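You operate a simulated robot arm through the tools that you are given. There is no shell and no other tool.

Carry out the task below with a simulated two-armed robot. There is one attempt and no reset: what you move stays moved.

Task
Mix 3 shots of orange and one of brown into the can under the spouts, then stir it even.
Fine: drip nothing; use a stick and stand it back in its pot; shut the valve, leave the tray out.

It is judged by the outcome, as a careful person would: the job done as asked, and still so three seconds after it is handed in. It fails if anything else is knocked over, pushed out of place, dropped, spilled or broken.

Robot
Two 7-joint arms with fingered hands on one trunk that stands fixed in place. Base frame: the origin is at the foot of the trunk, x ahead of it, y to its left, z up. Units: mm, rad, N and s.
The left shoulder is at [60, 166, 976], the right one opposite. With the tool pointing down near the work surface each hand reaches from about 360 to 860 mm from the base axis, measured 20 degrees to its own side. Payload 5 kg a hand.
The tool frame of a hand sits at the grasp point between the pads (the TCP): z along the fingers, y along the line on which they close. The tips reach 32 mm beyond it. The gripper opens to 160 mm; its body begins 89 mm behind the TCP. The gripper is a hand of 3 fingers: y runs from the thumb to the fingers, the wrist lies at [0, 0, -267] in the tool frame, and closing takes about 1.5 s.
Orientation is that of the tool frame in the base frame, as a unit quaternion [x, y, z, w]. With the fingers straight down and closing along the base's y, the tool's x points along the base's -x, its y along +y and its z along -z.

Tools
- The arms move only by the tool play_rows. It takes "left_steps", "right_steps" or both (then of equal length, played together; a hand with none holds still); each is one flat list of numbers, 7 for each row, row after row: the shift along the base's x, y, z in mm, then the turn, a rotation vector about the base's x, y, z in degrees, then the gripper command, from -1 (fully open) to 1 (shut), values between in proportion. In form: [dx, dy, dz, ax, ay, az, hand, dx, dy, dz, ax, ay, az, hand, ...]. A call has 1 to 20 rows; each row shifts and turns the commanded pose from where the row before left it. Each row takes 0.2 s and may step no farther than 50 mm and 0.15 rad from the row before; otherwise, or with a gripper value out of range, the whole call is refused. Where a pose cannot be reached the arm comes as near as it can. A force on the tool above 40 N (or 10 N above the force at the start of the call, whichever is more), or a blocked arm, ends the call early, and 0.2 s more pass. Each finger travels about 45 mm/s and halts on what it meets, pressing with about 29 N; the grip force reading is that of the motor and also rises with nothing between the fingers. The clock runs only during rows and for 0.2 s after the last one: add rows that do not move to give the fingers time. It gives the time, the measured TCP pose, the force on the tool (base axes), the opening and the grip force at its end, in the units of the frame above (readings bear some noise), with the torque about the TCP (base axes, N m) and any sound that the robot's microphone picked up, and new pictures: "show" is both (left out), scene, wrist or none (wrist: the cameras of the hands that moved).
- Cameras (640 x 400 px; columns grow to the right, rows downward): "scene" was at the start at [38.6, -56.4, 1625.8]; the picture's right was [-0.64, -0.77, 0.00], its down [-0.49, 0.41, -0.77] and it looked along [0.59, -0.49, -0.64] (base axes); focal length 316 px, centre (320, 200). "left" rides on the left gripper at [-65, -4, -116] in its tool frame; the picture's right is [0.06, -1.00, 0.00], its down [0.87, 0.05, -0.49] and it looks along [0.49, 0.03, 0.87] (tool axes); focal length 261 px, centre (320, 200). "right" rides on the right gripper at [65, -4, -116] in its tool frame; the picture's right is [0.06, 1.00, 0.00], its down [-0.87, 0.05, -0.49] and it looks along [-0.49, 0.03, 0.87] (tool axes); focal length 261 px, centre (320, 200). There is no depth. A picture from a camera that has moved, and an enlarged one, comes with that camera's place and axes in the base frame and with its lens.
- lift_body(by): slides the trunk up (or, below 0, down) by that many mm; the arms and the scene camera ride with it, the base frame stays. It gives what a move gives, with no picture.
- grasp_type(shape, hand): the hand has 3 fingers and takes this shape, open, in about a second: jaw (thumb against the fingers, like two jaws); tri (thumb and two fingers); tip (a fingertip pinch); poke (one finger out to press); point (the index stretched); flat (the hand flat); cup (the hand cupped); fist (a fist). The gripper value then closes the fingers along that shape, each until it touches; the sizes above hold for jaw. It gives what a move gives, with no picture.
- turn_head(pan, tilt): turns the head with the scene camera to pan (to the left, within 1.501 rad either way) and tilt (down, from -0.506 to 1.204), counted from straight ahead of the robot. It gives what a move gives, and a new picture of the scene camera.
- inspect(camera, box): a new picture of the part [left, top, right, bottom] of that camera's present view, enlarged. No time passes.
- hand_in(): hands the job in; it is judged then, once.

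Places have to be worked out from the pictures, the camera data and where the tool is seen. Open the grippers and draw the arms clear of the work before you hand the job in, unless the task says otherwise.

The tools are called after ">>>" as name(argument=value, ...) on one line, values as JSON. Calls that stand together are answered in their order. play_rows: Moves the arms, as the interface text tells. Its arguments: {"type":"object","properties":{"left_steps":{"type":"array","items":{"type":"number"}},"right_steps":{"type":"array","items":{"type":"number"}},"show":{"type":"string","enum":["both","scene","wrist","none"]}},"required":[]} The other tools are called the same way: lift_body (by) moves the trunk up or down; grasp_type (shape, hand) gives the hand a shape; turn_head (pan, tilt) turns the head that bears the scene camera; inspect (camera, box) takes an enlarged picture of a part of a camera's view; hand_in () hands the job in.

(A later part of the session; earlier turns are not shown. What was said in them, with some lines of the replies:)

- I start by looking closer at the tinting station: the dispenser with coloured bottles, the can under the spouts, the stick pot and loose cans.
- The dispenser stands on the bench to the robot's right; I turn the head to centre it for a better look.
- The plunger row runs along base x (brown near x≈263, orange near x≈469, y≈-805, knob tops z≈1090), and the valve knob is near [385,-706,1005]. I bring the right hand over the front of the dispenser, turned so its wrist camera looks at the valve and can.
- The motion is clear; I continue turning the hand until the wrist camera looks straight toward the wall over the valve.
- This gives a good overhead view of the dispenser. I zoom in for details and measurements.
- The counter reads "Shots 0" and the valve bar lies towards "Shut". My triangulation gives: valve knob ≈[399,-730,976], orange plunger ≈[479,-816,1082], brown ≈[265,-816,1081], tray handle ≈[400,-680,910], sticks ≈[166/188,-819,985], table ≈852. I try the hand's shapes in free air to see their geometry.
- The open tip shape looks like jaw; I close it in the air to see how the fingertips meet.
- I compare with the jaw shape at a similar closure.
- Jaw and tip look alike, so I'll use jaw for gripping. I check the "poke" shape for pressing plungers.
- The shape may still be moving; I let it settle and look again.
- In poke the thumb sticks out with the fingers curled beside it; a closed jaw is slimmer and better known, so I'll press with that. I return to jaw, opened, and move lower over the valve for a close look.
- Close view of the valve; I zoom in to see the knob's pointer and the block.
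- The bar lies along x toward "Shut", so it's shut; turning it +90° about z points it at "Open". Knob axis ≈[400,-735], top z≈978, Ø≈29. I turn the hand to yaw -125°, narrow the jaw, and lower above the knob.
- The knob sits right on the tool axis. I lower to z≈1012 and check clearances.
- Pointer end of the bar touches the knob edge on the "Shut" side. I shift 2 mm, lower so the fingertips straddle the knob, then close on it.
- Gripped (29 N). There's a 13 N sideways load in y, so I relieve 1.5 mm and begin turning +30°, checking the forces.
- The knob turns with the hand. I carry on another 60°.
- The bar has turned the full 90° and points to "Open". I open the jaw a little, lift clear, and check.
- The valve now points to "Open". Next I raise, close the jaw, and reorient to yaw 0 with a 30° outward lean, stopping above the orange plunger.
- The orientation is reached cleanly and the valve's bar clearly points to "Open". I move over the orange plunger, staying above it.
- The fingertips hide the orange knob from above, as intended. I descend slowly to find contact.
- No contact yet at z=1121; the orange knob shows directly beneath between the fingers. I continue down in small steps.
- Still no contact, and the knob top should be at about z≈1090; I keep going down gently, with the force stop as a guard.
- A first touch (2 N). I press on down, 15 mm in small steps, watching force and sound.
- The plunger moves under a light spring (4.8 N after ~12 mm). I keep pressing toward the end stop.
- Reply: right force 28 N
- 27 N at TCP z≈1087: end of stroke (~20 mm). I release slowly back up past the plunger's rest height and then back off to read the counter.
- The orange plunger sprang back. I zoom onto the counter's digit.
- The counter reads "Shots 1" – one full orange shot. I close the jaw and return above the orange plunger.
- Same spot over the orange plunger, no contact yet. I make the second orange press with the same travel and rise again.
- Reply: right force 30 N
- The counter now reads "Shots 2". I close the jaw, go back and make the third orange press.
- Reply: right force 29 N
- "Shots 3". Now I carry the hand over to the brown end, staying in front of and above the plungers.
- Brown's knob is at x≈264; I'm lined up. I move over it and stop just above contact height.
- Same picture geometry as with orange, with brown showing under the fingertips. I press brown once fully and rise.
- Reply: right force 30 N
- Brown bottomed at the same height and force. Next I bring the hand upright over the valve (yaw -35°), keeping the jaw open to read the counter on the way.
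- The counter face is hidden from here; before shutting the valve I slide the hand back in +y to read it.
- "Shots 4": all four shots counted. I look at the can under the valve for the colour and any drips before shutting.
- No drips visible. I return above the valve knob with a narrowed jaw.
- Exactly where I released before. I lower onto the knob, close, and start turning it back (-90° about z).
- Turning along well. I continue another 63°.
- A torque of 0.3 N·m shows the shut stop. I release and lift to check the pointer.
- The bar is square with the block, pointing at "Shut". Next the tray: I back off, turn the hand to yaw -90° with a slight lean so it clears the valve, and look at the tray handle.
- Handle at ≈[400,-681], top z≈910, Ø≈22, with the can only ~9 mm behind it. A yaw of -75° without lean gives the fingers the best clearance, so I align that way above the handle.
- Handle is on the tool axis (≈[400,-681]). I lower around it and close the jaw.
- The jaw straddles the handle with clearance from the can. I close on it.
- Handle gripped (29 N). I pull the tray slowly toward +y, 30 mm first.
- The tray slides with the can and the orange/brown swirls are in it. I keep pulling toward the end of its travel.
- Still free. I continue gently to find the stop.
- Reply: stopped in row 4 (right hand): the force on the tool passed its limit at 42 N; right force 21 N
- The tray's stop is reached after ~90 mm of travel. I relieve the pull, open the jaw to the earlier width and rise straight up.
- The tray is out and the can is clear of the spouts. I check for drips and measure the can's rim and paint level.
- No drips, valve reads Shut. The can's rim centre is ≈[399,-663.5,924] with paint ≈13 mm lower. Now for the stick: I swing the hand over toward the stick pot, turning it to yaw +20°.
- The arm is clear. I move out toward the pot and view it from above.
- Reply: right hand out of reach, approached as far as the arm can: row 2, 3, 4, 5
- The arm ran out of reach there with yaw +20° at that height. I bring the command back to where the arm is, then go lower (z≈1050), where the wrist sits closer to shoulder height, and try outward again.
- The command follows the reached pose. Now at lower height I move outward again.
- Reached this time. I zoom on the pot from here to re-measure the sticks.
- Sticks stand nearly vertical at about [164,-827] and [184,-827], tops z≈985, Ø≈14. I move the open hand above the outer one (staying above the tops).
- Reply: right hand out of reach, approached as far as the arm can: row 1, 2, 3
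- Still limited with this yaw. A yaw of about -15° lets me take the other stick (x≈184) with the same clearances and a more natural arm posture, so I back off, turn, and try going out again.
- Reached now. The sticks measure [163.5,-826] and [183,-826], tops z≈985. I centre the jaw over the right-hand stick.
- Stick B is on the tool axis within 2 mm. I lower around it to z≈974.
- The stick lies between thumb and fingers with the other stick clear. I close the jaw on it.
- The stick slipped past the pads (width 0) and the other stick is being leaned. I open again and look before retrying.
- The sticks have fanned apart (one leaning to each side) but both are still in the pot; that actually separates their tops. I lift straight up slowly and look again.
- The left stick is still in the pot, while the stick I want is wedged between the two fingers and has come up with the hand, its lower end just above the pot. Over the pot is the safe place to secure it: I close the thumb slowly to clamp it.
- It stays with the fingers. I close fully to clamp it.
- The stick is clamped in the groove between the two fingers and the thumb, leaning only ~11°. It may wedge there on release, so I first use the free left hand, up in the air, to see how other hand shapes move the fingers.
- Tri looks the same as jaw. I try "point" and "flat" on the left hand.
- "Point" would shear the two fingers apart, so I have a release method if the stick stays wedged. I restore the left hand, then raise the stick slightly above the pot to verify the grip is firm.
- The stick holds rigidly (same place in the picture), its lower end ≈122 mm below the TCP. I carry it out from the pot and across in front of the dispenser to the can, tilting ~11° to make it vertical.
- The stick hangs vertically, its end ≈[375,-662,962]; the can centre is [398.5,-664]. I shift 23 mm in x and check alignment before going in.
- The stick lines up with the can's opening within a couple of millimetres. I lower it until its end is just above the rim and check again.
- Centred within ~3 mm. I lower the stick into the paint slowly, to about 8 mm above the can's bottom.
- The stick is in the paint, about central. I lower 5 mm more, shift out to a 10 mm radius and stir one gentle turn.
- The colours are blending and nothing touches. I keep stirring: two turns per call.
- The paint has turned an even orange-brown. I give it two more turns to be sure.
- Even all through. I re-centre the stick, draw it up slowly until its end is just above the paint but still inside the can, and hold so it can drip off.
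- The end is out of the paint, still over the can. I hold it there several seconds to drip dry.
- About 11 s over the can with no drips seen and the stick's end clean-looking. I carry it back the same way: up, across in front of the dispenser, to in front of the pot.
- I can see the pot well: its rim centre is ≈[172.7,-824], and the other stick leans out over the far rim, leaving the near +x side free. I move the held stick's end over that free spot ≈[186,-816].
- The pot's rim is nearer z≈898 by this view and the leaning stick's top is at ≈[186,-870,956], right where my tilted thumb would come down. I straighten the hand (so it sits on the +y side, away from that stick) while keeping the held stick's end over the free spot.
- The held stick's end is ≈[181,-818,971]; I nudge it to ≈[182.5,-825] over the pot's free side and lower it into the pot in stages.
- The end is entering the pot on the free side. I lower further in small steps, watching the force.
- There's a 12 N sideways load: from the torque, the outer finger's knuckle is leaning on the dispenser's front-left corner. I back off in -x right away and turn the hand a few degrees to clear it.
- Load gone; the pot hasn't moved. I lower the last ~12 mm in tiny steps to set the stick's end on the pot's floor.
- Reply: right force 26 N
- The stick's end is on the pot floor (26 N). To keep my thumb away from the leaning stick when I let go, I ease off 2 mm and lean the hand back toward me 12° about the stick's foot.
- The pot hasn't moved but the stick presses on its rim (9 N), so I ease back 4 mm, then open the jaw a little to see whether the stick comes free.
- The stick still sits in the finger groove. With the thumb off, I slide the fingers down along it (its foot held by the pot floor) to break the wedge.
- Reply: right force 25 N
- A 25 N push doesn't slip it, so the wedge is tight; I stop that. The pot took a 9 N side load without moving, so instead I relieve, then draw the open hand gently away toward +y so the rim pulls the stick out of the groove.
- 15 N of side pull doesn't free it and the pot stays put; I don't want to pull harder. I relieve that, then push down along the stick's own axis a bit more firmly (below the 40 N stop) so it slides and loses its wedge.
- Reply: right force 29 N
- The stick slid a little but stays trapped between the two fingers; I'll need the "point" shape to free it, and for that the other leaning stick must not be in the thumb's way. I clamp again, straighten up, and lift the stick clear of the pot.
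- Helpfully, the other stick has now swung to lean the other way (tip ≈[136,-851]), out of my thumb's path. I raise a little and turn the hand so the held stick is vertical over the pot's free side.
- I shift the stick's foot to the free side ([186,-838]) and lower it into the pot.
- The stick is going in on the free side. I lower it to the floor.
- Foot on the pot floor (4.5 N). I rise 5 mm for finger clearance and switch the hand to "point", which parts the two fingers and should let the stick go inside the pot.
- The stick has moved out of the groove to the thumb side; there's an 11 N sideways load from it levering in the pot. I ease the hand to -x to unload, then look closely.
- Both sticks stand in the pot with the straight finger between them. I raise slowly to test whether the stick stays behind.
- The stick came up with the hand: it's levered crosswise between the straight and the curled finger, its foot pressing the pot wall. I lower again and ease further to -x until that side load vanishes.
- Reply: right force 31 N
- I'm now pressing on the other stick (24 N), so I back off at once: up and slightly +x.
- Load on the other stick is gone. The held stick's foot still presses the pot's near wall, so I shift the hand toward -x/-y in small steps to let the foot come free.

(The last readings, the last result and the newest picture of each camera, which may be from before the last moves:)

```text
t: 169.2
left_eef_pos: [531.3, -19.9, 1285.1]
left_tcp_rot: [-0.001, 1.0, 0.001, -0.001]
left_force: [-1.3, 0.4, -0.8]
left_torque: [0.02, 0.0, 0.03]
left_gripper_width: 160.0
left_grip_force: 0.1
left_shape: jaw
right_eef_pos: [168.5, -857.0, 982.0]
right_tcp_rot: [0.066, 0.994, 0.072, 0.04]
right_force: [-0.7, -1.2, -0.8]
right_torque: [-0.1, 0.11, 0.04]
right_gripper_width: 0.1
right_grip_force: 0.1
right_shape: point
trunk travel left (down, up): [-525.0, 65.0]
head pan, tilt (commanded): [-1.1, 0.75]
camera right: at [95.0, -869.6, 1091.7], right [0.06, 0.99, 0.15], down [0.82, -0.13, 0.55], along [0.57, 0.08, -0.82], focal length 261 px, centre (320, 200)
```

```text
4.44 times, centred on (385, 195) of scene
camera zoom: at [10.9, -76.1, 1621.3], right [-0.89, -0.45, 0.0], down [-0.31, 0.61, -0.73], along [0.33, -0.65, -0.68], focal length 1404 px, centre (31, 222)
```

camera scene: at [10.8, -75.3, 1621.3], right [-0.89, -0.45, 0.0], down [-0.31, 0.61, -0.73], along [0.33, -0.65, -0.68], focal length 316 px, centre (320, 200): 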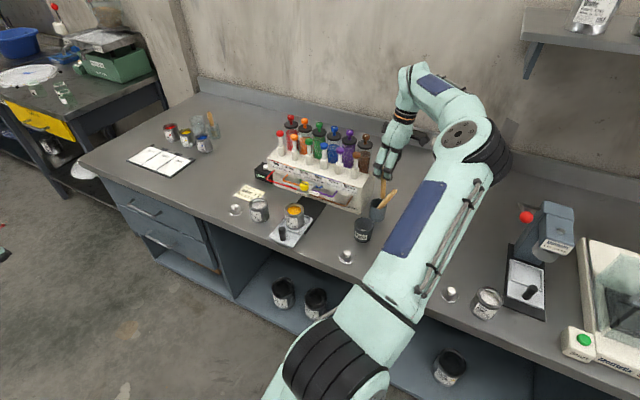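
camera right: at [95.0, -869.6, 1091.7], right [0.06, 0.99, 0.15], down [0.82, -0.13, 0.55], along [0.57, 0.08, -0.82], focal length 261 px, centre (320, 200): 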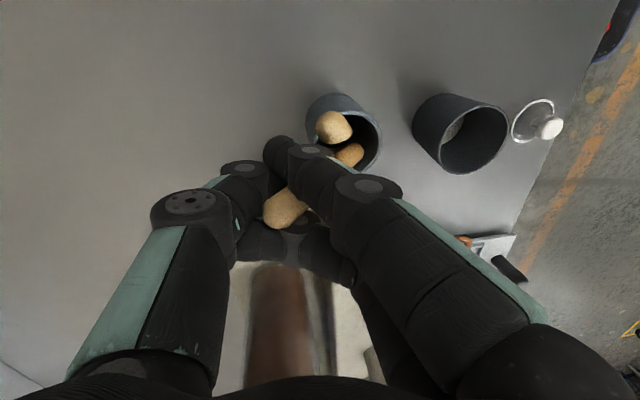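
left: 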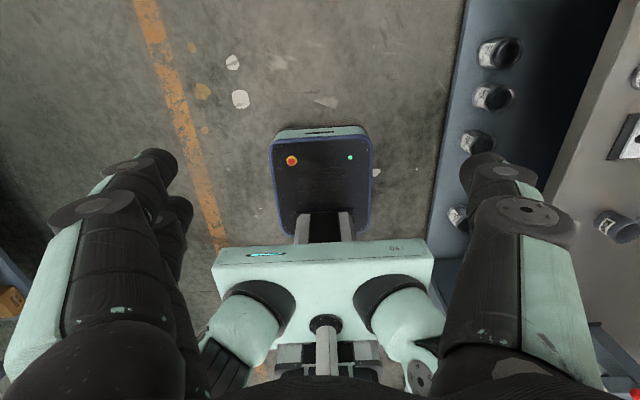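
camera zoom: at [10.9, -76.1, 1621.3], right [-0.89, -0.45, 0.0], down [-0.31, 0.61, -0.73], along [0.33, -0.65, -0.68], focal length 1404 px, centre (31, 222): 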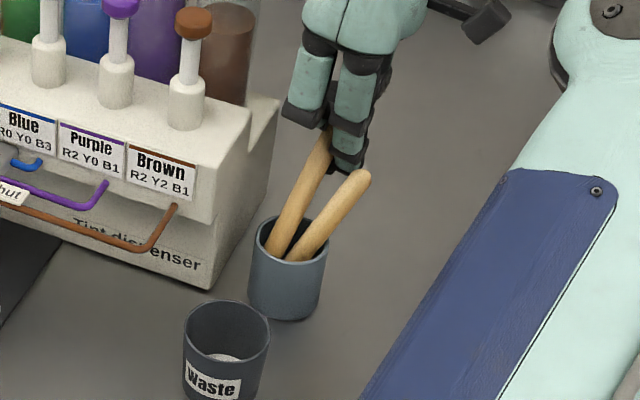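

The side load is gone but the stick is still caught between the straight and curled fingers. In "poke" both fingers curl up above the stick's top, so that should let it drop the last centimetre inside the pot; I switch to it.

>>> grasp_type(shape="poke", hand="right")

>>> inspect(camera="right", box=[160, 60, 440, 300])

>>> inspect(camera="scene", box=[355, 150, 415, 240])

```text
t: 170.1
left_eef_pos: [531.1, -18.8, 1283.4]
left_tcp_rot: [-0.001, 1.0, 0.0, -0.001]
left_force: [-0.1, 0.1, 0.5]
left_torque: [0.03, 0.0, 0.02]
left_gripper_width: 160.3
left_grip_force: 0.0
left_shape: jaw
right_eef_pos: [170.7, -857.6, 980.6]
right_tcp_rot: [0.065, 0.994, 0.074, 0.04]
right_force: [-0.6, -0.1, 1.4]
right_torque: [-0.01, 0.04, 0.0]
right_gripper_width: 0.2
right_grip_force: 0.1
right_shape: poke
trunk travel left (down, up): [-525.0, 65.0]
head pan, tilt (commanded): [-1.1, 0.75]
```

```text
1.67 times, centred on (300, 180) of right
camera zoom: at [95.5, -869.3, 1091.7], right [0.06, 0.99, 0.15], down [0.82, -0.13, 0.55], along [0.57, 0.08, -0.82], focal length 434 px, centre (353, 233)
```

zoom: 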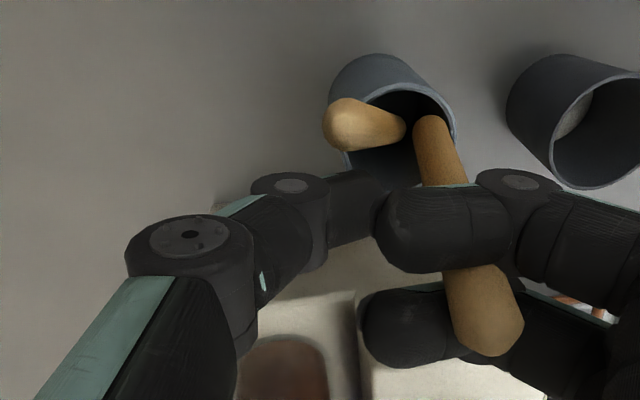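

```text
4.44 times, centred on (385, 195) of scene
camera zoom: at [11.1, -75.9, 1621.3], right [-0.89, -0.45, 0.0], down [-0.31, 0.61, -0.73], along [0.33, -0.65, -0.68], focal length 1404 px, centre (31, 222)
```

zoom: 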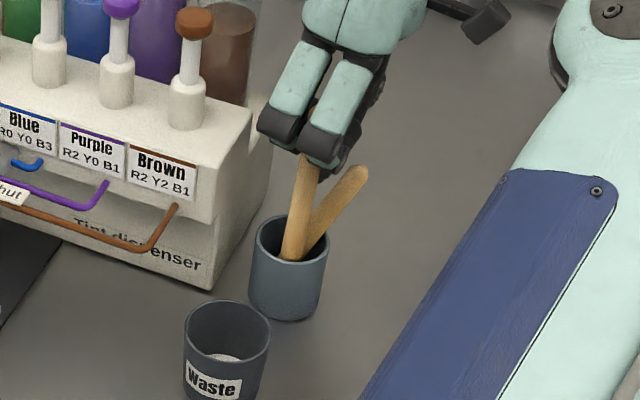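

The fingers are curled with the stick passing between them. I test with a small rise whether it is still held.

>>> play_rows(right_steps=[0, 0, 3, 0, 0, 0, -1, 0, 0, 4, 0, 0, 0, -1, 0, 0, 4, 0, 0, 0, -1, 0, 0, 0, 0, 0, 0, -1], show="wrist")

>>> inspect(camera="right", box=[160, 60, 440, 300])

>>> inspect(camera="scene", box=[355, 150, 415, 240])

```text
t: 171.1
left_eef_pos: [532.2, -18.0, 1285.2]
left_tcp_rot: [0.0, 1.0, 0.001, 0.0]
left_force: [-0.7, -0.3, 0.5]
left_torque: [0.0, -0.04, 0.01]
left_gripper_width: 159.9
left_grip_force: 0.1
left_shape: jaw
right_eef_pos: [171.4, -856.9, 993.5]
right_tcp_rot: [0.067, 0.994, 0.073, 0.04]
right_force: [-0.8, 0.1, 0.4]
right_torque: [0.0, 0.0, 0.02]
right_gripper_width: 0.1
right_grip_force: 0.1
right_shape: poke
trunk travel left (down, up): [-525.0, 65.0]
head pan, tilt (commanded): [-1.1, 0.75]
camera right: at [95.5, -869.5, 1102.9], right [0.06, 0.99, 0.15], down [0.82, -0.13, 0.55], along [0.57, 0.08, -0.82], focal length 261 px, centre (320, 200)
```

right: 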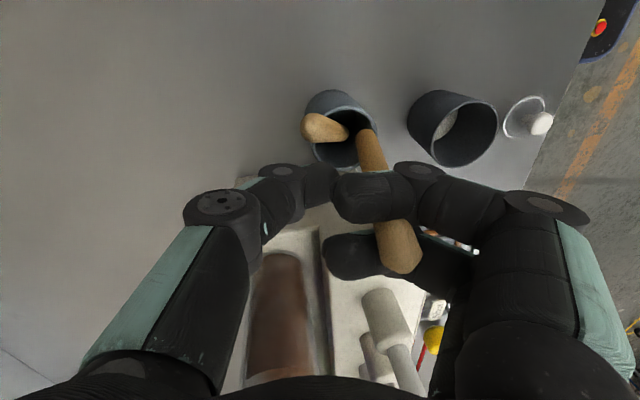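

```text
1.67 times, centred on (300, 180) of right
camera zoom: at [95.5, -869.5, 1102.9], right [0.06, 0.99, 0.15], down [0.82, -0.13, 0.55], along [0.57, 0.08, -0.82], focal length 434 px, centre (353, 233)
```

zoom: 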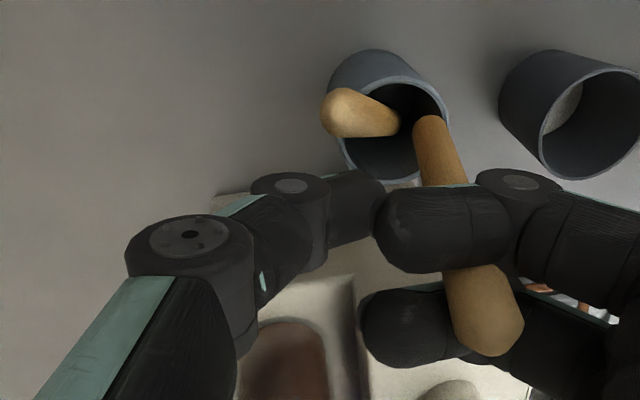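

```text
4.44 times, centred on (385, 195) of scene
camera zoom: at [11.0, -76.1, 1621.3], right [-0.89, -0.45, 0.0], down [-0.31, 0.61, -0.73], along [0.33, -0.65, -0.68], focal length 1404 px, centre (31, 222)
```

zoom: 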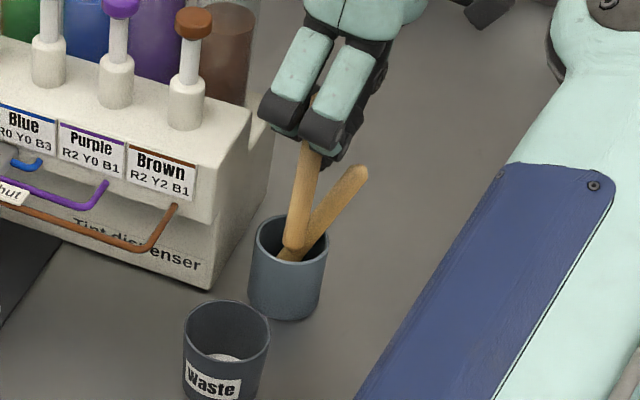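

The stick is nearly out of the pot in this pinch (its foot about rim height), so I don't rise further. I lift just enough to clear, lean the hand back 15° and bring the foot back over the pot's free side.

>>> play_rows(right_steps=[0, 0, 9, 0, 0, 0, -1, 0, 0, 8, 0, 0, 0, -1, 3.7, -0.8, 0, -5, 0, 0, -1, 3.7, -0.8, 0, -5, 0, 0, -1, 3.7, -0.8, 0, -5, 0, 0, -1, 0, 0, 0, 0, 0, 0, -1], show="wrist")

>>> inspect(camera="right", box=[220, 40, 440, 240])

>>> inspect(camera="scene", box=[355, 140, 415, 240])

```text
t: 172.5
left_eef_pos: [531.2, -19.7, 1284.3]
left_tcp_rot: [-0.001, 1.0, 0.0, 0.0]
left_force: [-0.5, -0.7, -0.4]
left_torque: [0.01, 0.02, 0.01]
left_gripper_width: 160.0
left_grip_force: 0.0
left_shape: jaw
right_eef_pos: [181.5, -858.2, 1009.4]
right_tcp_rot: [0.06, 0.995, -0.058, 0.049]
right_force: [-0.1, -0.2, -0.4]
right_torque: [-0.03, 0.02, 0.01]
right_gripper_width: 0.1
right_grip_force: 0.0
right_shape: poke
trunk travel left (down, up): [-525.0, 65.0]
head pan, tilt (commanded): [-1.1, 0.75]
camera right: at [106.5, -843.4, 1118.8], right [0.06, 0.99, -0.12], down [0.82, 0.01, 0.57], along [0.57, -0.13, -0.81], focal length 261 px, centre (320, 200)
```

right: 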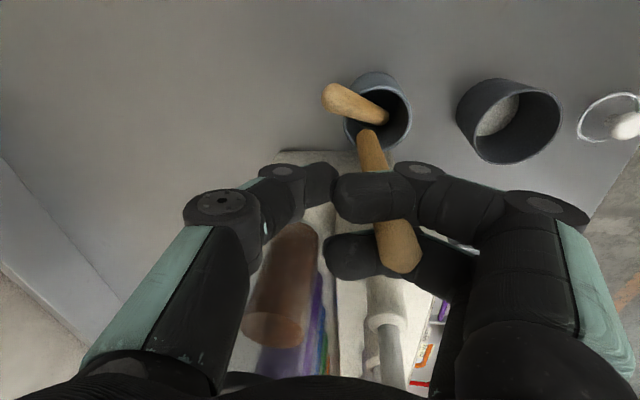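

```text
2.00 times, centred on (330, 140) of right
camera zoom: at [106.5, -843.4, 1118.8], right [0.06, 0.99, -0.12], down [0.82, 0.01, 0.57], along [0.57, -0.13, -0.81], focal length 521 px, centre (300, 320)
```

zoom: 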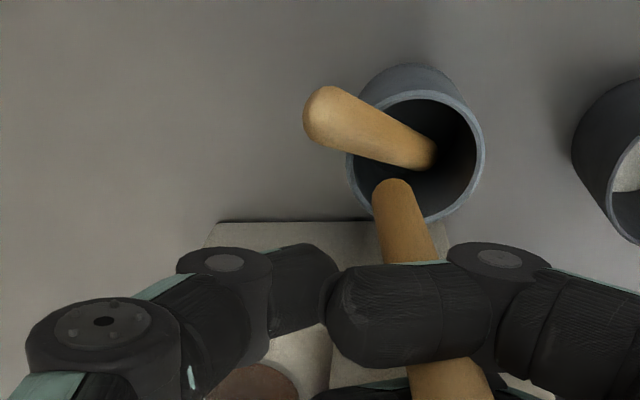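

```text
4.00 times, centred on (385, 190) of scene
camera zoom: at [11.1, -76.4, 1621.2], right [-0.89, -0.45, 0.0], down [-0.31, 0.61, -0.73], along [0.33, -0.65, -0.68], focal length 1264 px, centre (60, 240)
```

zoom: 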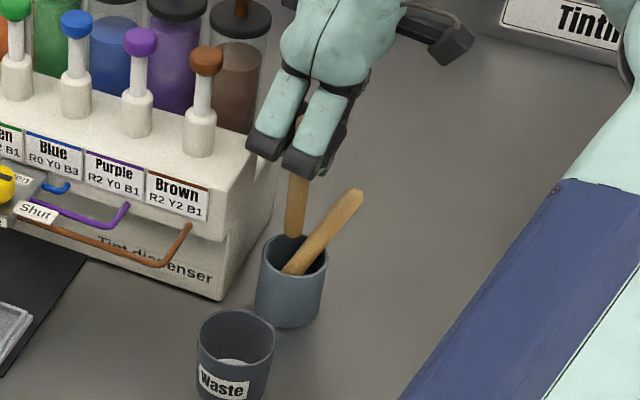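

The foot is back above the free side ([186,-833]). I lower it into the pot to the floor.

>>> play_rows(right_steps=[0, 0, -8, 0, 0, 0, -1, 0, 0, -8, 0, 0, 0, -1, 0, 0, -8, 0, 0, 0, -1, 0, 0, -8, 0, 0, 0, -1, 0, 0, -8, 0, 0, 0, -1, 0, 0, -6, 0, 0, 0, -1, 0, 0, 0, 0, 0, 0, -1], show="wrist")

>>> inspect(camera="right", box=[220, 40, 440, 240])

>>> inspect(camera="scene", box=[355, 140, 415, 240])

```text
t: 174.1
left_eef_pos: [530.8, -18.7, 1283.8]
left_tcp_rot: [-0.001, 1.0, -0.001, -0.001]
left_force: [-0.3, 0.4, 0.1]
left_torque: [0.0, 0.0, -0.03]
left_gripper_width: 160.1
left_grip_force: 0.0
left_shape: jaw
right_eef_pos: [181.8, -859.5, 965.2]
right_tcp_rot: [0.061, 0.995, -0.057, 0.048]
right_force: [-0.5, 0.3, 0.0]
right_torque: [0.01, -0.02, 0.01]
right_gripper_width: 0.0
right_grip_force: 0.1
right_shape: poke
trunk travel left (down, up): [-525.0, 65.0]
head pan, tilt (commanded): [-1.1, 0.75]
camera right: at [106.6, -843.3, 1073.3], right [0.06, 0.99, -0.12], down [0.82, 0.01, 0.57], along [0.57, -0.13, -0.81], focal length 261 px, centre (320, 200)
```

right: 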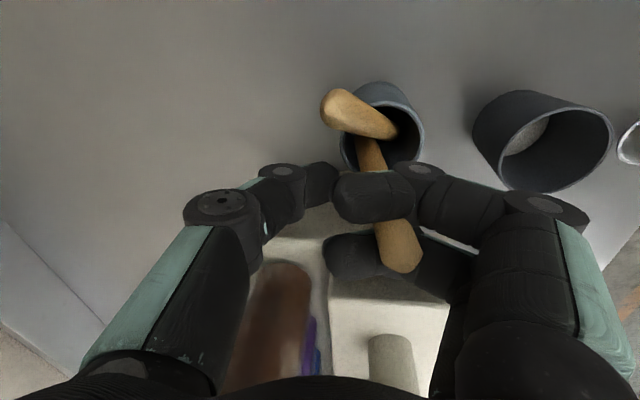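

```text
2.00 times, centred on (330, 140) of right
camera zoom: at [106.6, -843.3, 1073.3], right [0.06, 0.99, -0.12], down [0.82, 0.01, 0.57], along [0.57, -0.13, -0.81], focal length 521 px, centre (300, 320)
```

zoom: 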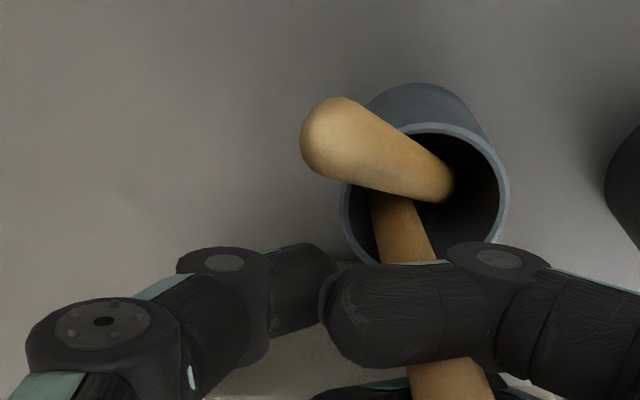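

```text
4.00 times, centred on (385, 190) of scene
camera zoom: at [11.0, -75.9, 1621.3], right [-0.89, -0.45, 0.0], down [-0.31, 0.61, -0.73], along [0.33, -0.65, -0.68], focal length 1264 px, centre (60, 240)
```

zoom: 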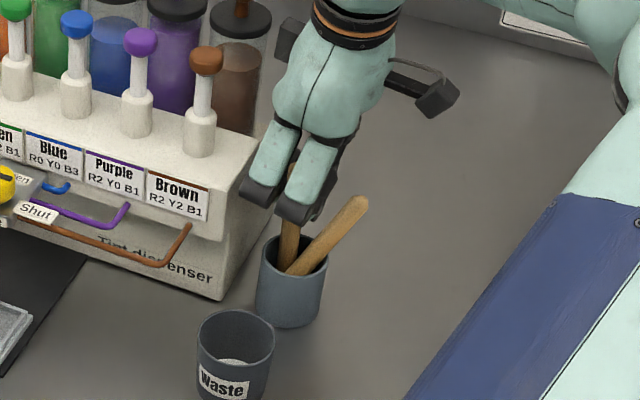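

>>> play_rows(right_steps=[0, 0, -3, 0, 0, 0, -1, 0, 0, -3, 0, 0, 0, -1, 0, 0, -3, 0, 0, 0, -1, 0, 0, -2, 0, 0, 0, -1, 0, 0, 0, 0, 0, 0, -1], show="none")

```text
t: 175.3
left_eef_pos: [530.7, -18.9, 1285.4]
left_tcp_rot: [-0.001, 1.0, 0.0, 0.0]
left_force: [0.4, -0.4, -1.1]
left_torque: [-0.01, 0.01, 0.01]
left_gripper_width: 160.1
left_grip_force: 0.1
left_shape: jaw
right_eef_pos: [182.0, -858.8, 951.8]
right_tcp_rot: [0.06, 0.995, -0.058, 0.048]
right_force: [0.9, -0.5, 0.2]
right_torque: [-0.01, 0.02, 0.0]
right_gripper_width: 0.1
right_grip_force: 0.0
right_shape: poke
trunk travel left (down, up): [-525.0, 65.0]
head pan, tilt (commanded): [-1.1, 0.75]
```

>>> play_rows(right_steps=[0, 0, -2, 0, 0, 0, -1, 0, 0, -2, 0, 0, 0, -1, 0, 0, -2, 0, 0, 0, -1, 0, 0, 0, 0, 0, 0, -1], show="wrist")

>>> inspect(camera="right", box=[220, 60, 440, 280])

```text
t: 176.3
left_eef_pos: [530.9, -19.2, 1286.1]
left_tcp_rot: [0.0, 1.0, 0.0, -0.001]
left_force: [-0.5, -0.5, 0.4]
left_torque: [0.01, 0.0, -0.01]
left_gripper_width: 160.2
left_grip_force: 0.1
left_shape: jaw
right_eef_pos: [182.3, -858.4, 946.4]
right_tcp_rot: [0.06, 0.995, -0.058, 0.048]
right_force: [0.0, 0.4, -0.5]
right_torque: [-0.02, -0.01, 0.01]
right_gripper_width: 0.0
right_grip_force: 0.0
right_shape: poke
trunk travel left (down, up): [-525.0, 65.0]
head pan, tilt (commanded): [-1.1, 0.75]
camera right: at [106.4, -843.4, 1055.6], right [0.06, 0.99, -0.12], down [0.82, 0.01, 0.57], along [0.57, -0.13, -0.81], focal length 261 px, centre (320, 200)
```

right: 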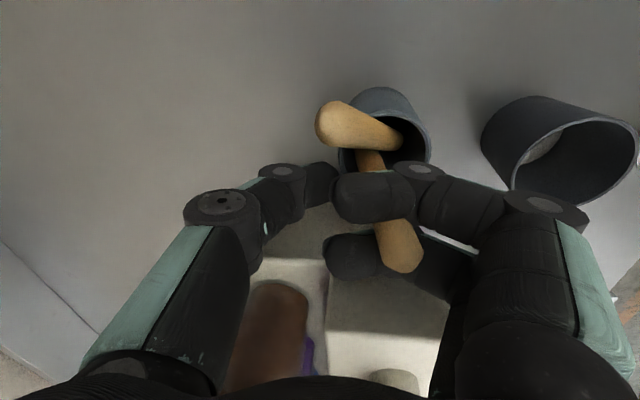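

```text
1.82 times, centred on (330, 170) of right
camera zoom: at [106.4, -843.4, 1055.6], right [0.06, 0.99, -0.12], down [0.82, 0.01, 0.57], along [0.57, -0.13, -0.81], focal length 474 px, centre (302, 254)
```

zoom: 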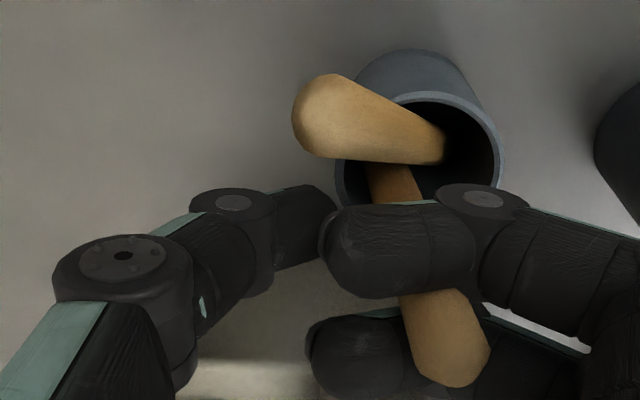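

The foot is essentially at the floor. I rise 14 mm and move 16 mm toward +y so that, when the jaw swings open, the pot holds the stick back while the fingers withdraw; the fingertips will stay above the waste cup.

>>> play_rows(right_steps=[0, 0, 5, 0, 0, 0, -1, 0, 0, 5, 0, 0, 0, -1, 0, 3, 4, 0, 0, 0, -1, 0, 4, 0, 0, 0, 0, -1, 0, 4, 0, 0, 0, 0, -1, 0, 4, 0, 0, 0, 0, -1, 0, 0, 0, 0, 0, 0, -1], show="wrist")

>>> inspect(camera="right", box=[220, 60, 440, 280])

>>> inspect(camera="scene", box=[345, 140, 425, 240])

```text
t: 177.9
left_eef_pos: [530.9, -19.1, 1284.9]
left_tcp_rot: [-0.001, 1.0, 0.0, 0.0]
left_force: [0.4, -0.3, -0.5]
left_torque: [-0.02, 0.0, 0.0]
left_gripper_width: 160.0
left_grip_force: 0.0
left_shape: jaw
right_eef_pos: [182.6, -842.9, 961.5]
right_tcp_rot: [0.06, 0.995, -0.057, 0.048]
right_force: [0.0, -0.5, 0.1]
right_torque: [-0.07, -0.02, 0.01]
right_gripper_width: 0.0
right_grip_force: 0.1
right_shape: poke
trunk travel left (down, up): [-525.0, 65.0]
head pan, tilt (commanded): [-1.1, 0.75]
camera right: at [106.3, -828.1, 1070.3], right [0.06, 0.99, -0.12], down [0.82, 0.01, 0.57], along [0.57, -0.13, -0.81], focal length 261 px, centre (320, 200)
```

right: 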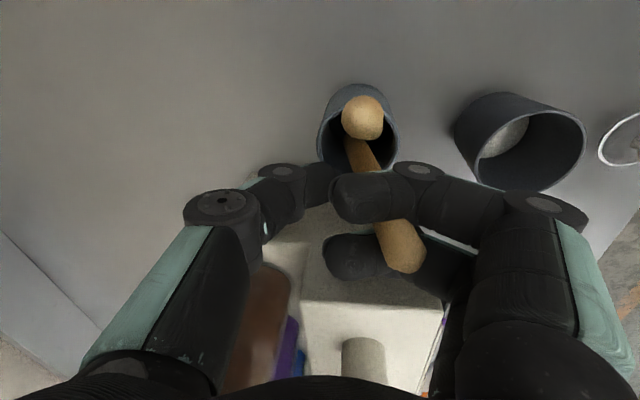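

```text
1.82 times, centred on (330, 170) of right
camera zoom: at [106.3, -828.1, 1070.3], right [0.06, 0.99, -0.12], down [0.82, 0.01, 0.57], along [0.57, -0.13, -0.81], focal length 474 px, centre (302, 254)
```

zoom: 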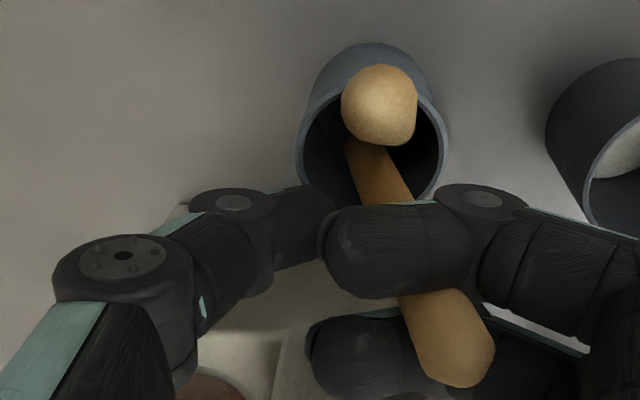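

```text
4.00 times, centred on (385, 190) of scene
camera zoom: at [11.0, -76.0, 1621.3], right [-0.89, -0.45, 0.0], down [-0.31, 0.61, -0.73], along [0.33, -0.65, -0.68], focal length 1264 px, centre (60, 240)
```

zoom: 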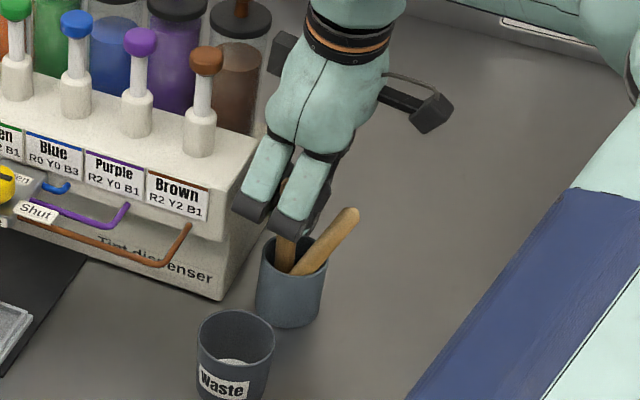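

All clear: the other stick leans to -x. I open the hand to jaw now.

>>> grasp_type(shape="jaw", hand="right")

>>> inspect(camera="right", box=[160, 40, 520, 300])

>>> inspect(camera="scene", box=[345, 140, 425, 240])

```text
t: 178.8
left_eef_pos: [531.5, -18.9, 1284.0]
left_tcp_rot: [-0.002, 1.0, 0.0, 0.0]
left_force: [-0.6, 0.4, 0.4]
left_torque: [-0.04, 0.03, -0.01]
left_gripper_width: 160.2
left_grip_force: 0.0
left_shape: jaw
right_eef_pos: [181.1, -843.2, 961.3]
right_tcp_rot: [0.06, 0.995, -0.058, 0.049]
right_force: [0.8, 0.1, 0.5]
right_torque: [0.0, -0.01, -0.02]
right_gripper_width: 159.8
right_grip_force: 0.1
right_shape: jaw
trunk travel left (down, up): [-525.0, 65.0]
head pan, tilt (commanded): [-1.1, 0.75]
```

```text
1.54 times, centred on (340, 170) of right
camera zoom: at [106.5, -828.1, 1070.1], right [0.06, 0.99, -0.11], down [0.82, 0.01, 0.57], along [0.57, -0.13, -0.81], focal length 401 px, centre (289, 246)
```

zoom: 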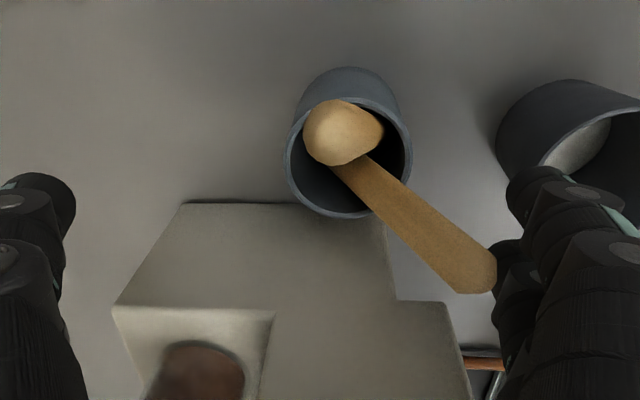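

```text
4.00 times, centred on (385, 190) of scene
camera zoom: at [11.0, -76.1, 1621.3], right [-0.89, -0.45, 0.0], down [-0.31, 0.61, -0.73], along [0.33, -0.65, -0.68], focal length 1264 px, centre (60, 240)
```

zoom: 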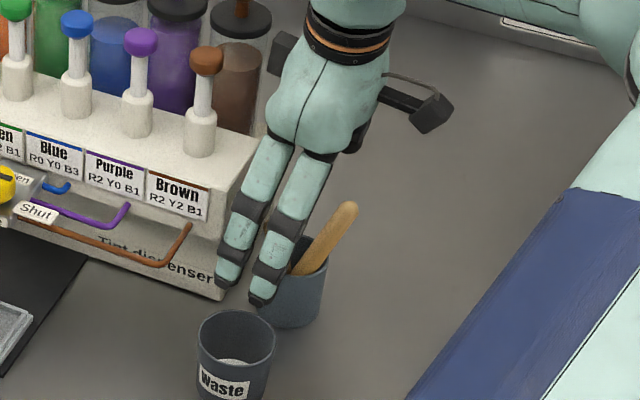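

The fingers opened fully and the stick now leans against the pot's rim, its top near the fingers. I zoom in to see whether it's free.

>>> inspect(camera="right", box=[360, 120, 520, 260])

>>> inspect(camera="scene", box=[360, 170, 400, 225])

```text
2.86 times, centred on (440, 190) of right
camera zoom: at [106.5, -828.1, 1070.1], right [0.06, 0.99, -0.11], down [0.82, 0.01, 0.57], along [0.57, -0.13, -0.81], focal length 745 px, centre (-23, 229)
```

zoom: 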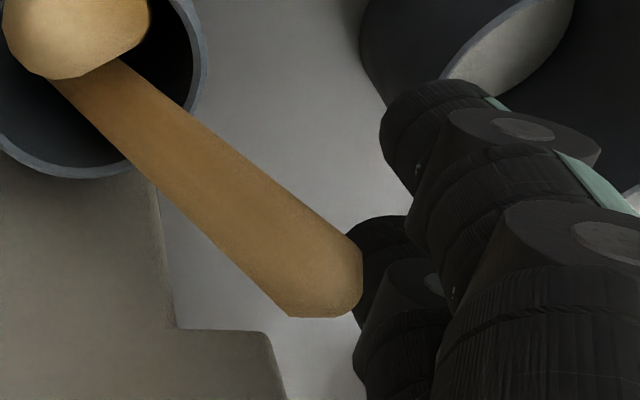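

```text
7.27 times, centred on (380, 198) of scene
camera zoom: at [11.0, -76.1, 1621.3], right [-0.89, -0.45, 0.0], down [-0.31, 0.61, -0.73], along [0.33, -0.65, -0.68], focal length 2298 px, centre (-116, 218)
```

zoom: 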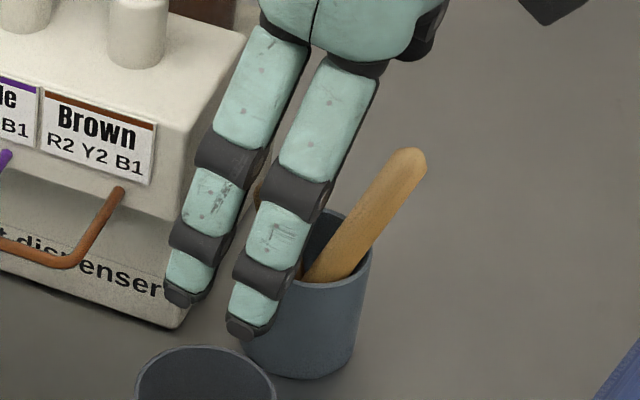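

The stick is free: it leans on the pot's rim, clear of the fingers. I shift the open hand 8 mm away from it and rise straight up.

>>> play_rows(right_steps=[0, 4, 0, 0, 0, 0, -1, 0, 4, 0, 0, 0, 0, -1, 0, 0, 8, 0, 0, 0, -1, 0, 0, 12, 0, 0, 0, -1, 0, 0, 18, 0, 0, 0, -1, 0, 0, 25, 0, 0, 0, -1, 0, 0, 30, 0, 0, 0, -1])

>>> inspect(camera="right", box=[200, 60, 440, 240])

>>> inspect(camera="scene", box=[345, 140, 425, 240])

```text
t: 180.4
left_eef_pos: [531.2, -17.2, 1284.5]
left_tcp_rot: [-0.001, 1.0, 0.0, 0.0]
left_force: [0.9, 0.0, 0.2]
left_torque: [-0.02, 0.02, -0.02]
left_gripper_width: 160.1
left_grip_force: 0.2
left_shape: jaw
right_eef_pos: [181.5, -835.2, 1054.6]
right_tcp_rot: [0.06, 0.995, -0.057, 0.048]
right_force: [-0.2, -0.2, 0.4]
right_torque: [-0.02, 0.0, -0.02]
right_gripper_width: 159.8
right_grip_force: 0.0
right_shape: jaw
trunk travel left (down, up): [-525.0, 65.0]
head pan, tilt (commanded): [-1.1, 0.75]
camera scene: at [11.0, -75.2, 1621.3], right [-0.89, -0.45, 0.0], down [-0.31, 0.61, -0.73], along [0.33, -0.65, -0.68], focal length 316 px, centre (320, 200)
camera right: at [107.1, -819.7, 1163.6], right [0.06, 0.99, -0.12], down [0.82, 0.01, 0.57], along [0.57, -0.13, -0.81], focal length 261 px, centre (320, 200)
```

scene: 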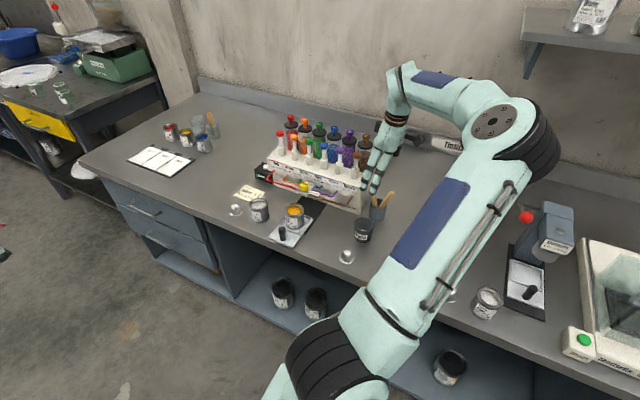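
right: 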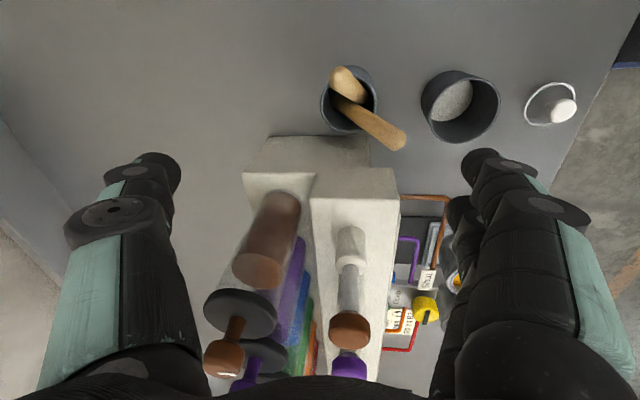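

```text
2.22 times, centred on (320, 150) of right
camera zoom: at [107.1, -819.7, 1163.6], right [0.06, 0.99, -0.12], down [0.82, 0.01, 0.57], along [0.57, -0.13, -0.81], focal length 579 px, centre (320, 311)
```

zoom: 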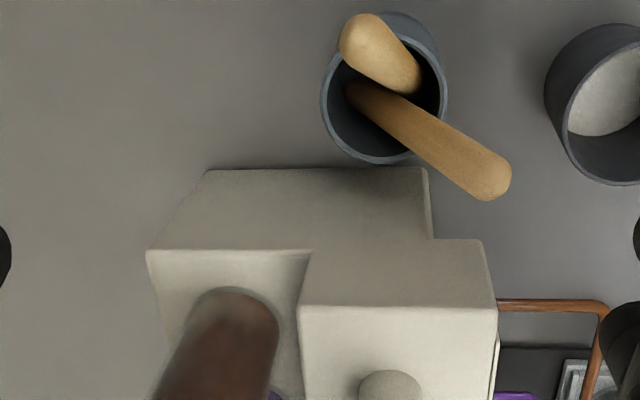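

```text
4.00 times, centred on (385, 190) of scene
camera zoom: at [11.0, -75.2, 1621.3], right [-0.89, -0.45, 0.0], down [-0.31, 0.61, -0.73], along [0.33, -0.65, -0.68], focal length 1264 px, centre (60, 240)
```

zoom: 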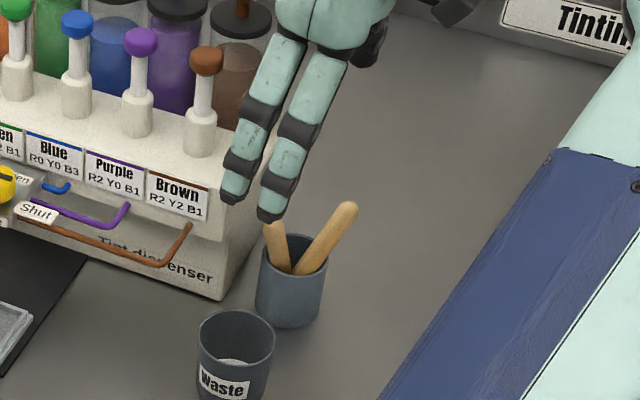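

Both sticks now stand (leaning) in the pot and the hand is free. I raise higher and draw the arm back from the bench.

>>> play_rows(right_steps=[0, 0, 30, 0, 0, 0, -1, 0, 0, 35, 0, 0, 0, -1, 0, 10, 35, 0, 0, 0, -1, 0, 30, 30, 0, 0, 0, -1, 0, 40, 20, 0, 0, 0, -1, 0, 40, 10, 0, 0, 0, -1, 5, 40, 10, 0, 0, 0, -1, 10, 40, 5, 0, 0, 0, -1, 10, 40, 5, 0, 0, 0, -1, 10, 40, 0, 0, 0, 0, -1, 10, 40, 0, 0, 0, 0, -1])

```text
t: 182.8
left_eef_pos: [531.2, -16.9, 1283.7]
left_tcp_rot: [-0.001, 1.0, 0.001, -0.001]
left_force: [0.1, 0.3, 0.1]
left_torque: [-0.04, 0.01, 0.03]
left_gripper_width: 160.1
left_grip_force: 0.0
left_shape: jaw
right_eef_pos: [227.0, -511.8, 1234.1]
right_tcp_rot: [0.06, 0.995, -0.059, 0.048]
right_force: [0.4, -0.5, 1.1]
right_torque: [0.0, 0.04, 0.01]
right_gripper_width: 160.3
right_grip_force: 0.0
right_shape: jaw
trunk travel left (down, up): [-525.0, 65.0]
head pan, tilt (commanded): [-1.1, 0.75]
camera scene: at [10.9, -74.9, 1621.3], right [-0.89, -0.45, 0.0], down [-0.31, 0.61, -0.73], along [0.33, -0.65, -0.68], focal length 316 px, centre (320, 200)
camera right: at [152.0, -497.9, 1343.7], right [0.06, 0.99, -0.12], down [0.82, 0.01, 0.57], along [0.57, -0.13, -0.81], focal length 261 px, centre (320, 200)
```

scene: 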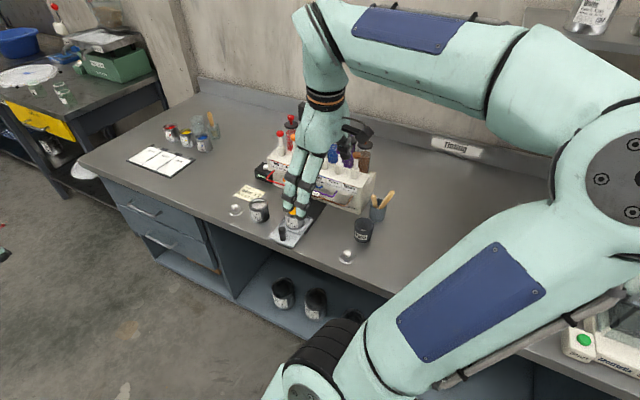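
right: 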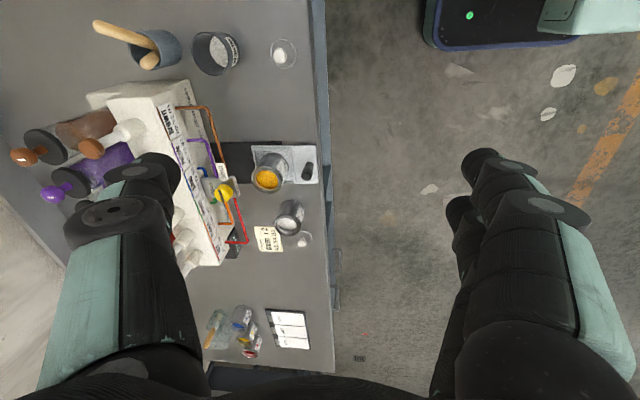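

I continue back towards the starting pose, straightening the hand.

>>> play_rows(right_steps=[10, 30, 20, 0, 0, 0, -1, 10, 30, 20, 3, -2.5, 0, -1, 10, 30, 20, 3, -2.5, 0, -1, 10, 30, 20, 0, 0, 3, -1, 10, 25, 20, 0, 0, 4, -1, 15, 20, 20, 0, 0, 0, -1, 15, 15, 10, 0, 0, 0, -1, 0, 0, 0, 0, 0, 0, -1])

>>> inspect(camera="scene", box=[225, 105, 401, 270])

>>> inspect(camera="right", box=[40, 0, 340, 240])

```text
t: 184.6
left_eef_pos: [530.5, -18.3, 1284.0]
left_tcp_rot: [-0.001, 1.0, -0.001, 0.0]
left_force: [-0.1, -0.2, 0.1]
left_torque: [0.05, -0.01, 0.01]
left_gripper_width: 160.0
left_grip_force: 0.1
left_shape: jaw
right_eef_pos: [305.7, -335.7, 1363.5]
right_tcp_rot: [0.004, 0.996, 0.003, 0.09]
right_force: [-0.2, -0.5, -0.2]
right_torque: [0.0, -0.04, 0.0]
right_gripper_width: 160.3
right_grip_force: 0.1
right_shape: jaw
trunk travel left (down, up): [-525.0, 65.0]
head pan, tilt (commanded): [-1.1, 0.75]
camera scene: at [10.7, -75.9, 1621.3], right [-0.89, -0.45, 0.0], down [-0.31, 0.61, -0.73], along [0.33, -0.65, -0.68], focal length 316 px, centre (320, 200)
camera right: at [221.3, -341.3, 1466.7], right [-0.05, 1.0, -0.01], down [0.77, 0.04, 0.64], along [0.64, 0.03, -0.77], focal length 261 px, centre (320, 200)
```

scene: 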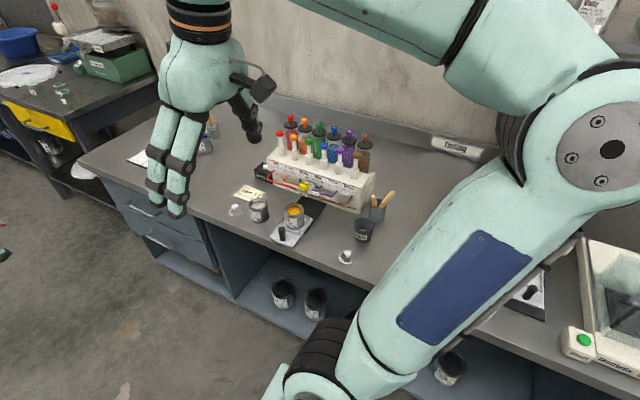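
right: 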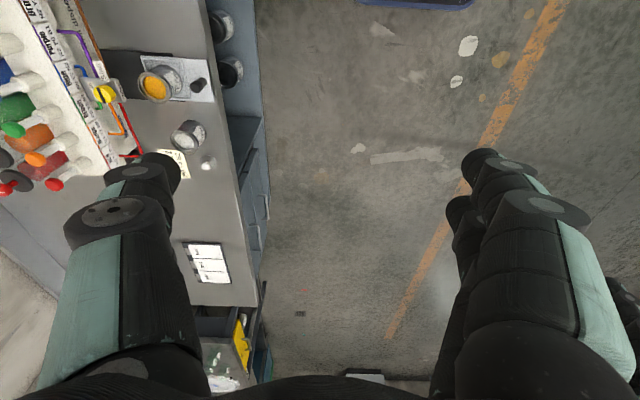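

```text
2.42 times, centred on (313, 188) of scene
camera zoom: at [10.7, -75.9, 1621.3], right [-0.89, -0.45, 0.0], down [-0.31, 0.61, -0.73], along [0.33, -0.65, -0.68], focal length 766 px, centre (337, 230)
```

zoom: 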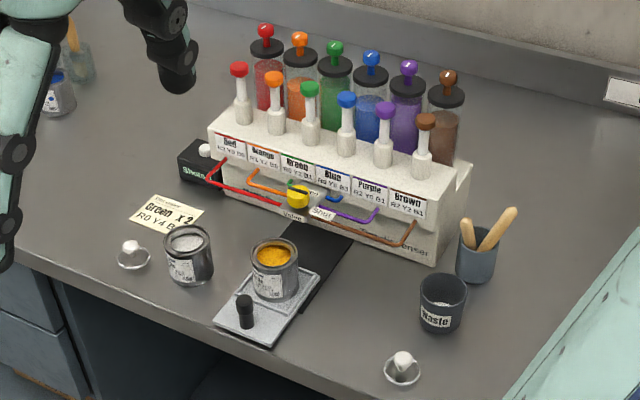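

```text
1.67 times, centred on (190, 120) of right
camera zoom: at [221.3, -341.3, 1466.7], right [-0.05, 1.0, -0.01], down [0.77, 0.04, 0.64], along [0.64, 0.03, -0.77], focal length 434 px, centre (537, 333)
```

zoom: 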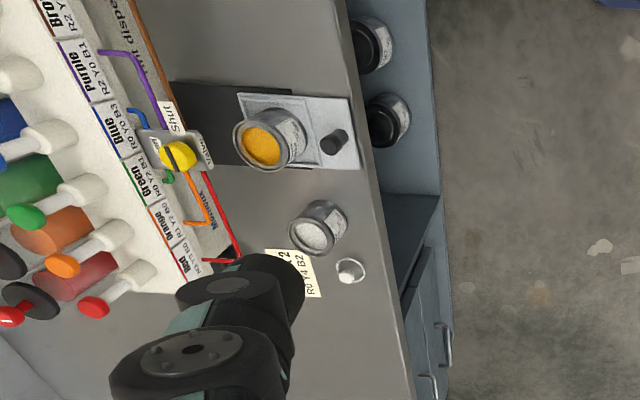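

Everything else is exactly where it was at the start. I inspect the pot, can and bench closely for drips and stick placement.

>>> inspect(camera="scene", box=[340, 180, 410, 250])

>>> inspect(camera="scene", box=[265, 175, 345, 255])

>>> inspect(camera="scene", box=[250, 140, 370, 230])

```text
5.71 times, centred on (375, 215) of scene
camera zoom: at [10.7, -75.9, 1621.3], right [-0.89, -0.45, 0.0], down [-0.31, 0.61, -0.73], along [0.33, -0.65, -0.68], focal length 1806 px, centre (6, 114)
```

zoom: 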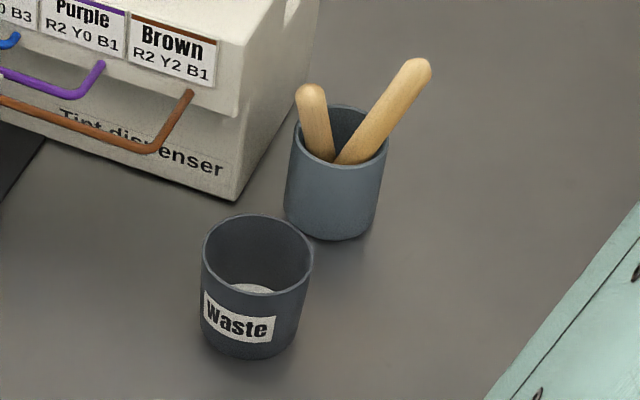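

```text
5.00 times, centred on (305, 215) of scene
camera zoom: at [10.7, -75.9, 1621.3], right [-0.89, -0.45, 0.0], down [-0.31, 0.61, -0.73], along [0.33, -0.65, -0.68], focal length 1580 px, centre (395, 125)
```

zoom: 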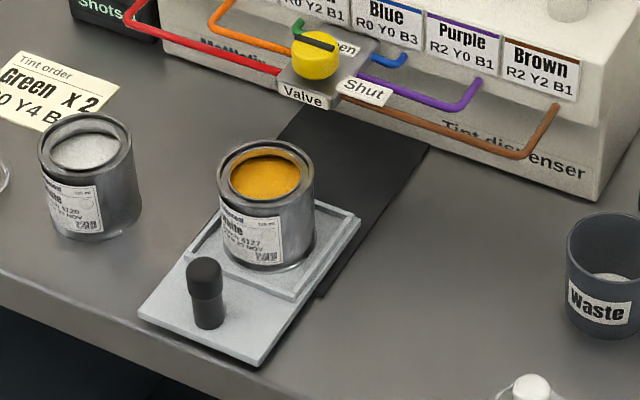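

```text
4.44 times, centred on (310, 185) of scene
camera zoom: at [10.7, -75.9, 1621.3], right [-0.89, -0.45, 0.0], down [-0.31, 0.61, -0.73], along [0.33, -0.65, -0.68], focal length 1404 px, centre (364, 267)
```

zoom: 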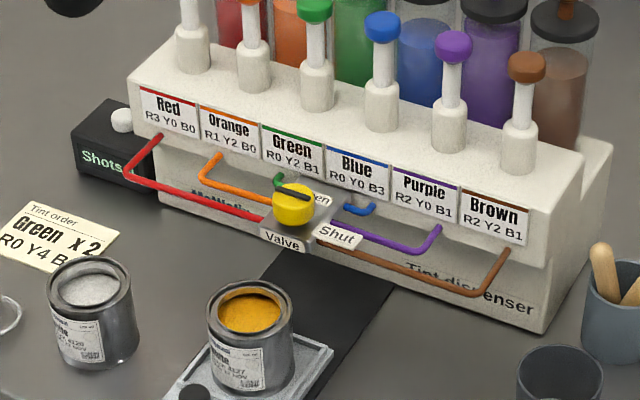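

>>> inspect(camera="scene", box=[282, 198, 308, 220])

>>> inspect(camera="right", box=[130, 50, 220, 110])

>>> inspect(camera="scene", box=[300, 190, 400, 270])

```text
16.00 times, centred on (295, 209) of scene
camera zoom: at [10.7, -75.9, 1621.3], right [-0.89, -0.45, 0.0], down [-0.31, 0.61, -0.73], along [0.33, -0.65, -0.68], focal length 5056 px, centre (720, 56)
```

zoom: 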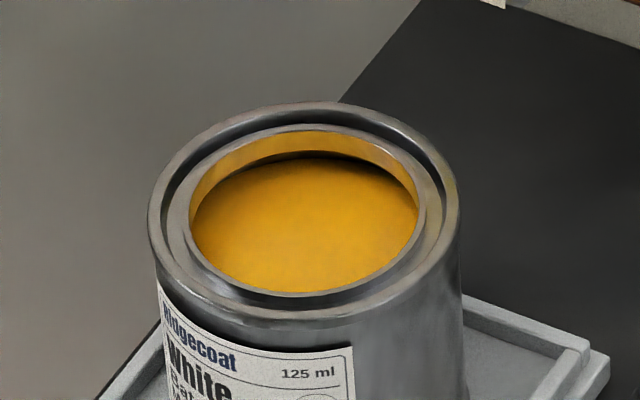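

```text
6.67 times, centred on (175, 80) of right
camera zoom: at [221.3, -341.3, 1466.7], right [-0.05, 1.0, -0.01], down [0.77, 0.04, 0.64], along [0.64, 0.03, -0.77], focal length 1738 px, centre (1287, 1000)
```

zoom: 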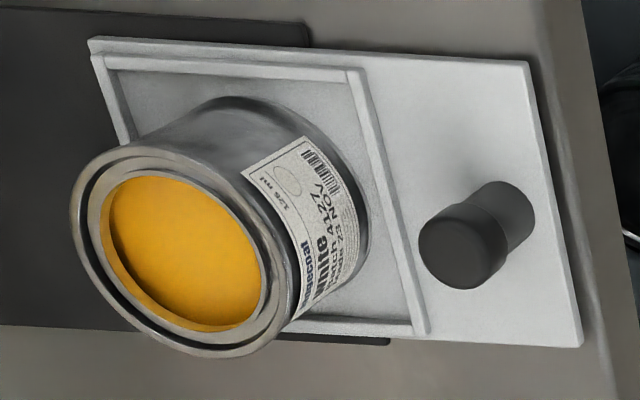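

```text
5.00 times, centred on (350, 230) of scene
camera zoom: at [10.7, -75.9, 1621.3], right [-0.89, -0.45, 0.0], down [-0.31, 0.61, -0.73], along [0.33, -0.65, -0.68], focal length 1580 px, centre (170, 50)
```

zoom: 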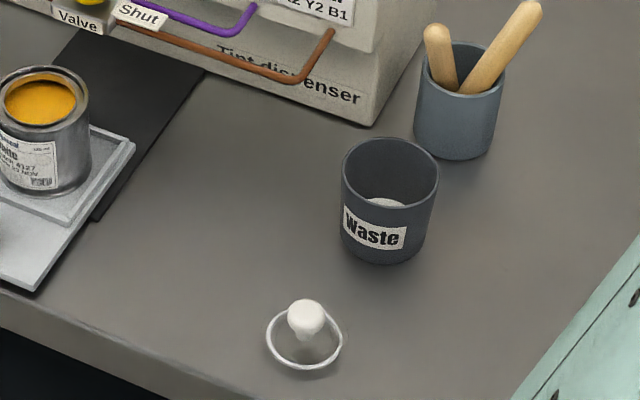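

The paint is an even orange-brown and I see no drips. The valve points to Shut, the tray is out, both sticks are in their pot, and both grippers are open and clear of the work. I hand the job in.

>>> hand_in()

```text
The job is handed in.
```

The can is tinted with three shots of orange and one of brown and stirred to an even orange-brown, and I've handed the job in. The counter on the dispenser read 4 when I'd finished.

- **Valve and tray:** the valve is back on Shut. The tray is pulled out to its stop with the can on it.
- **Stick:** it is back in its pot, but both sticks now lean against the rim instead of standing upright as they did at the start.
- **Drips:** I held the stick over the can for about eleven seconds before carrying it back. In the last close-up pictures I saw no drips on the bench, tray or dispenser.
- **Trouble on the way:** the stick got wedged between the fingers, so putting it back took several tries. During that, a finger leaned on the dispenser's corner at about 12 N, and the stick pressed hard inside its pot. Neither had moved in the last pictures.

Both grippers are open and the arms are clear of the bench.
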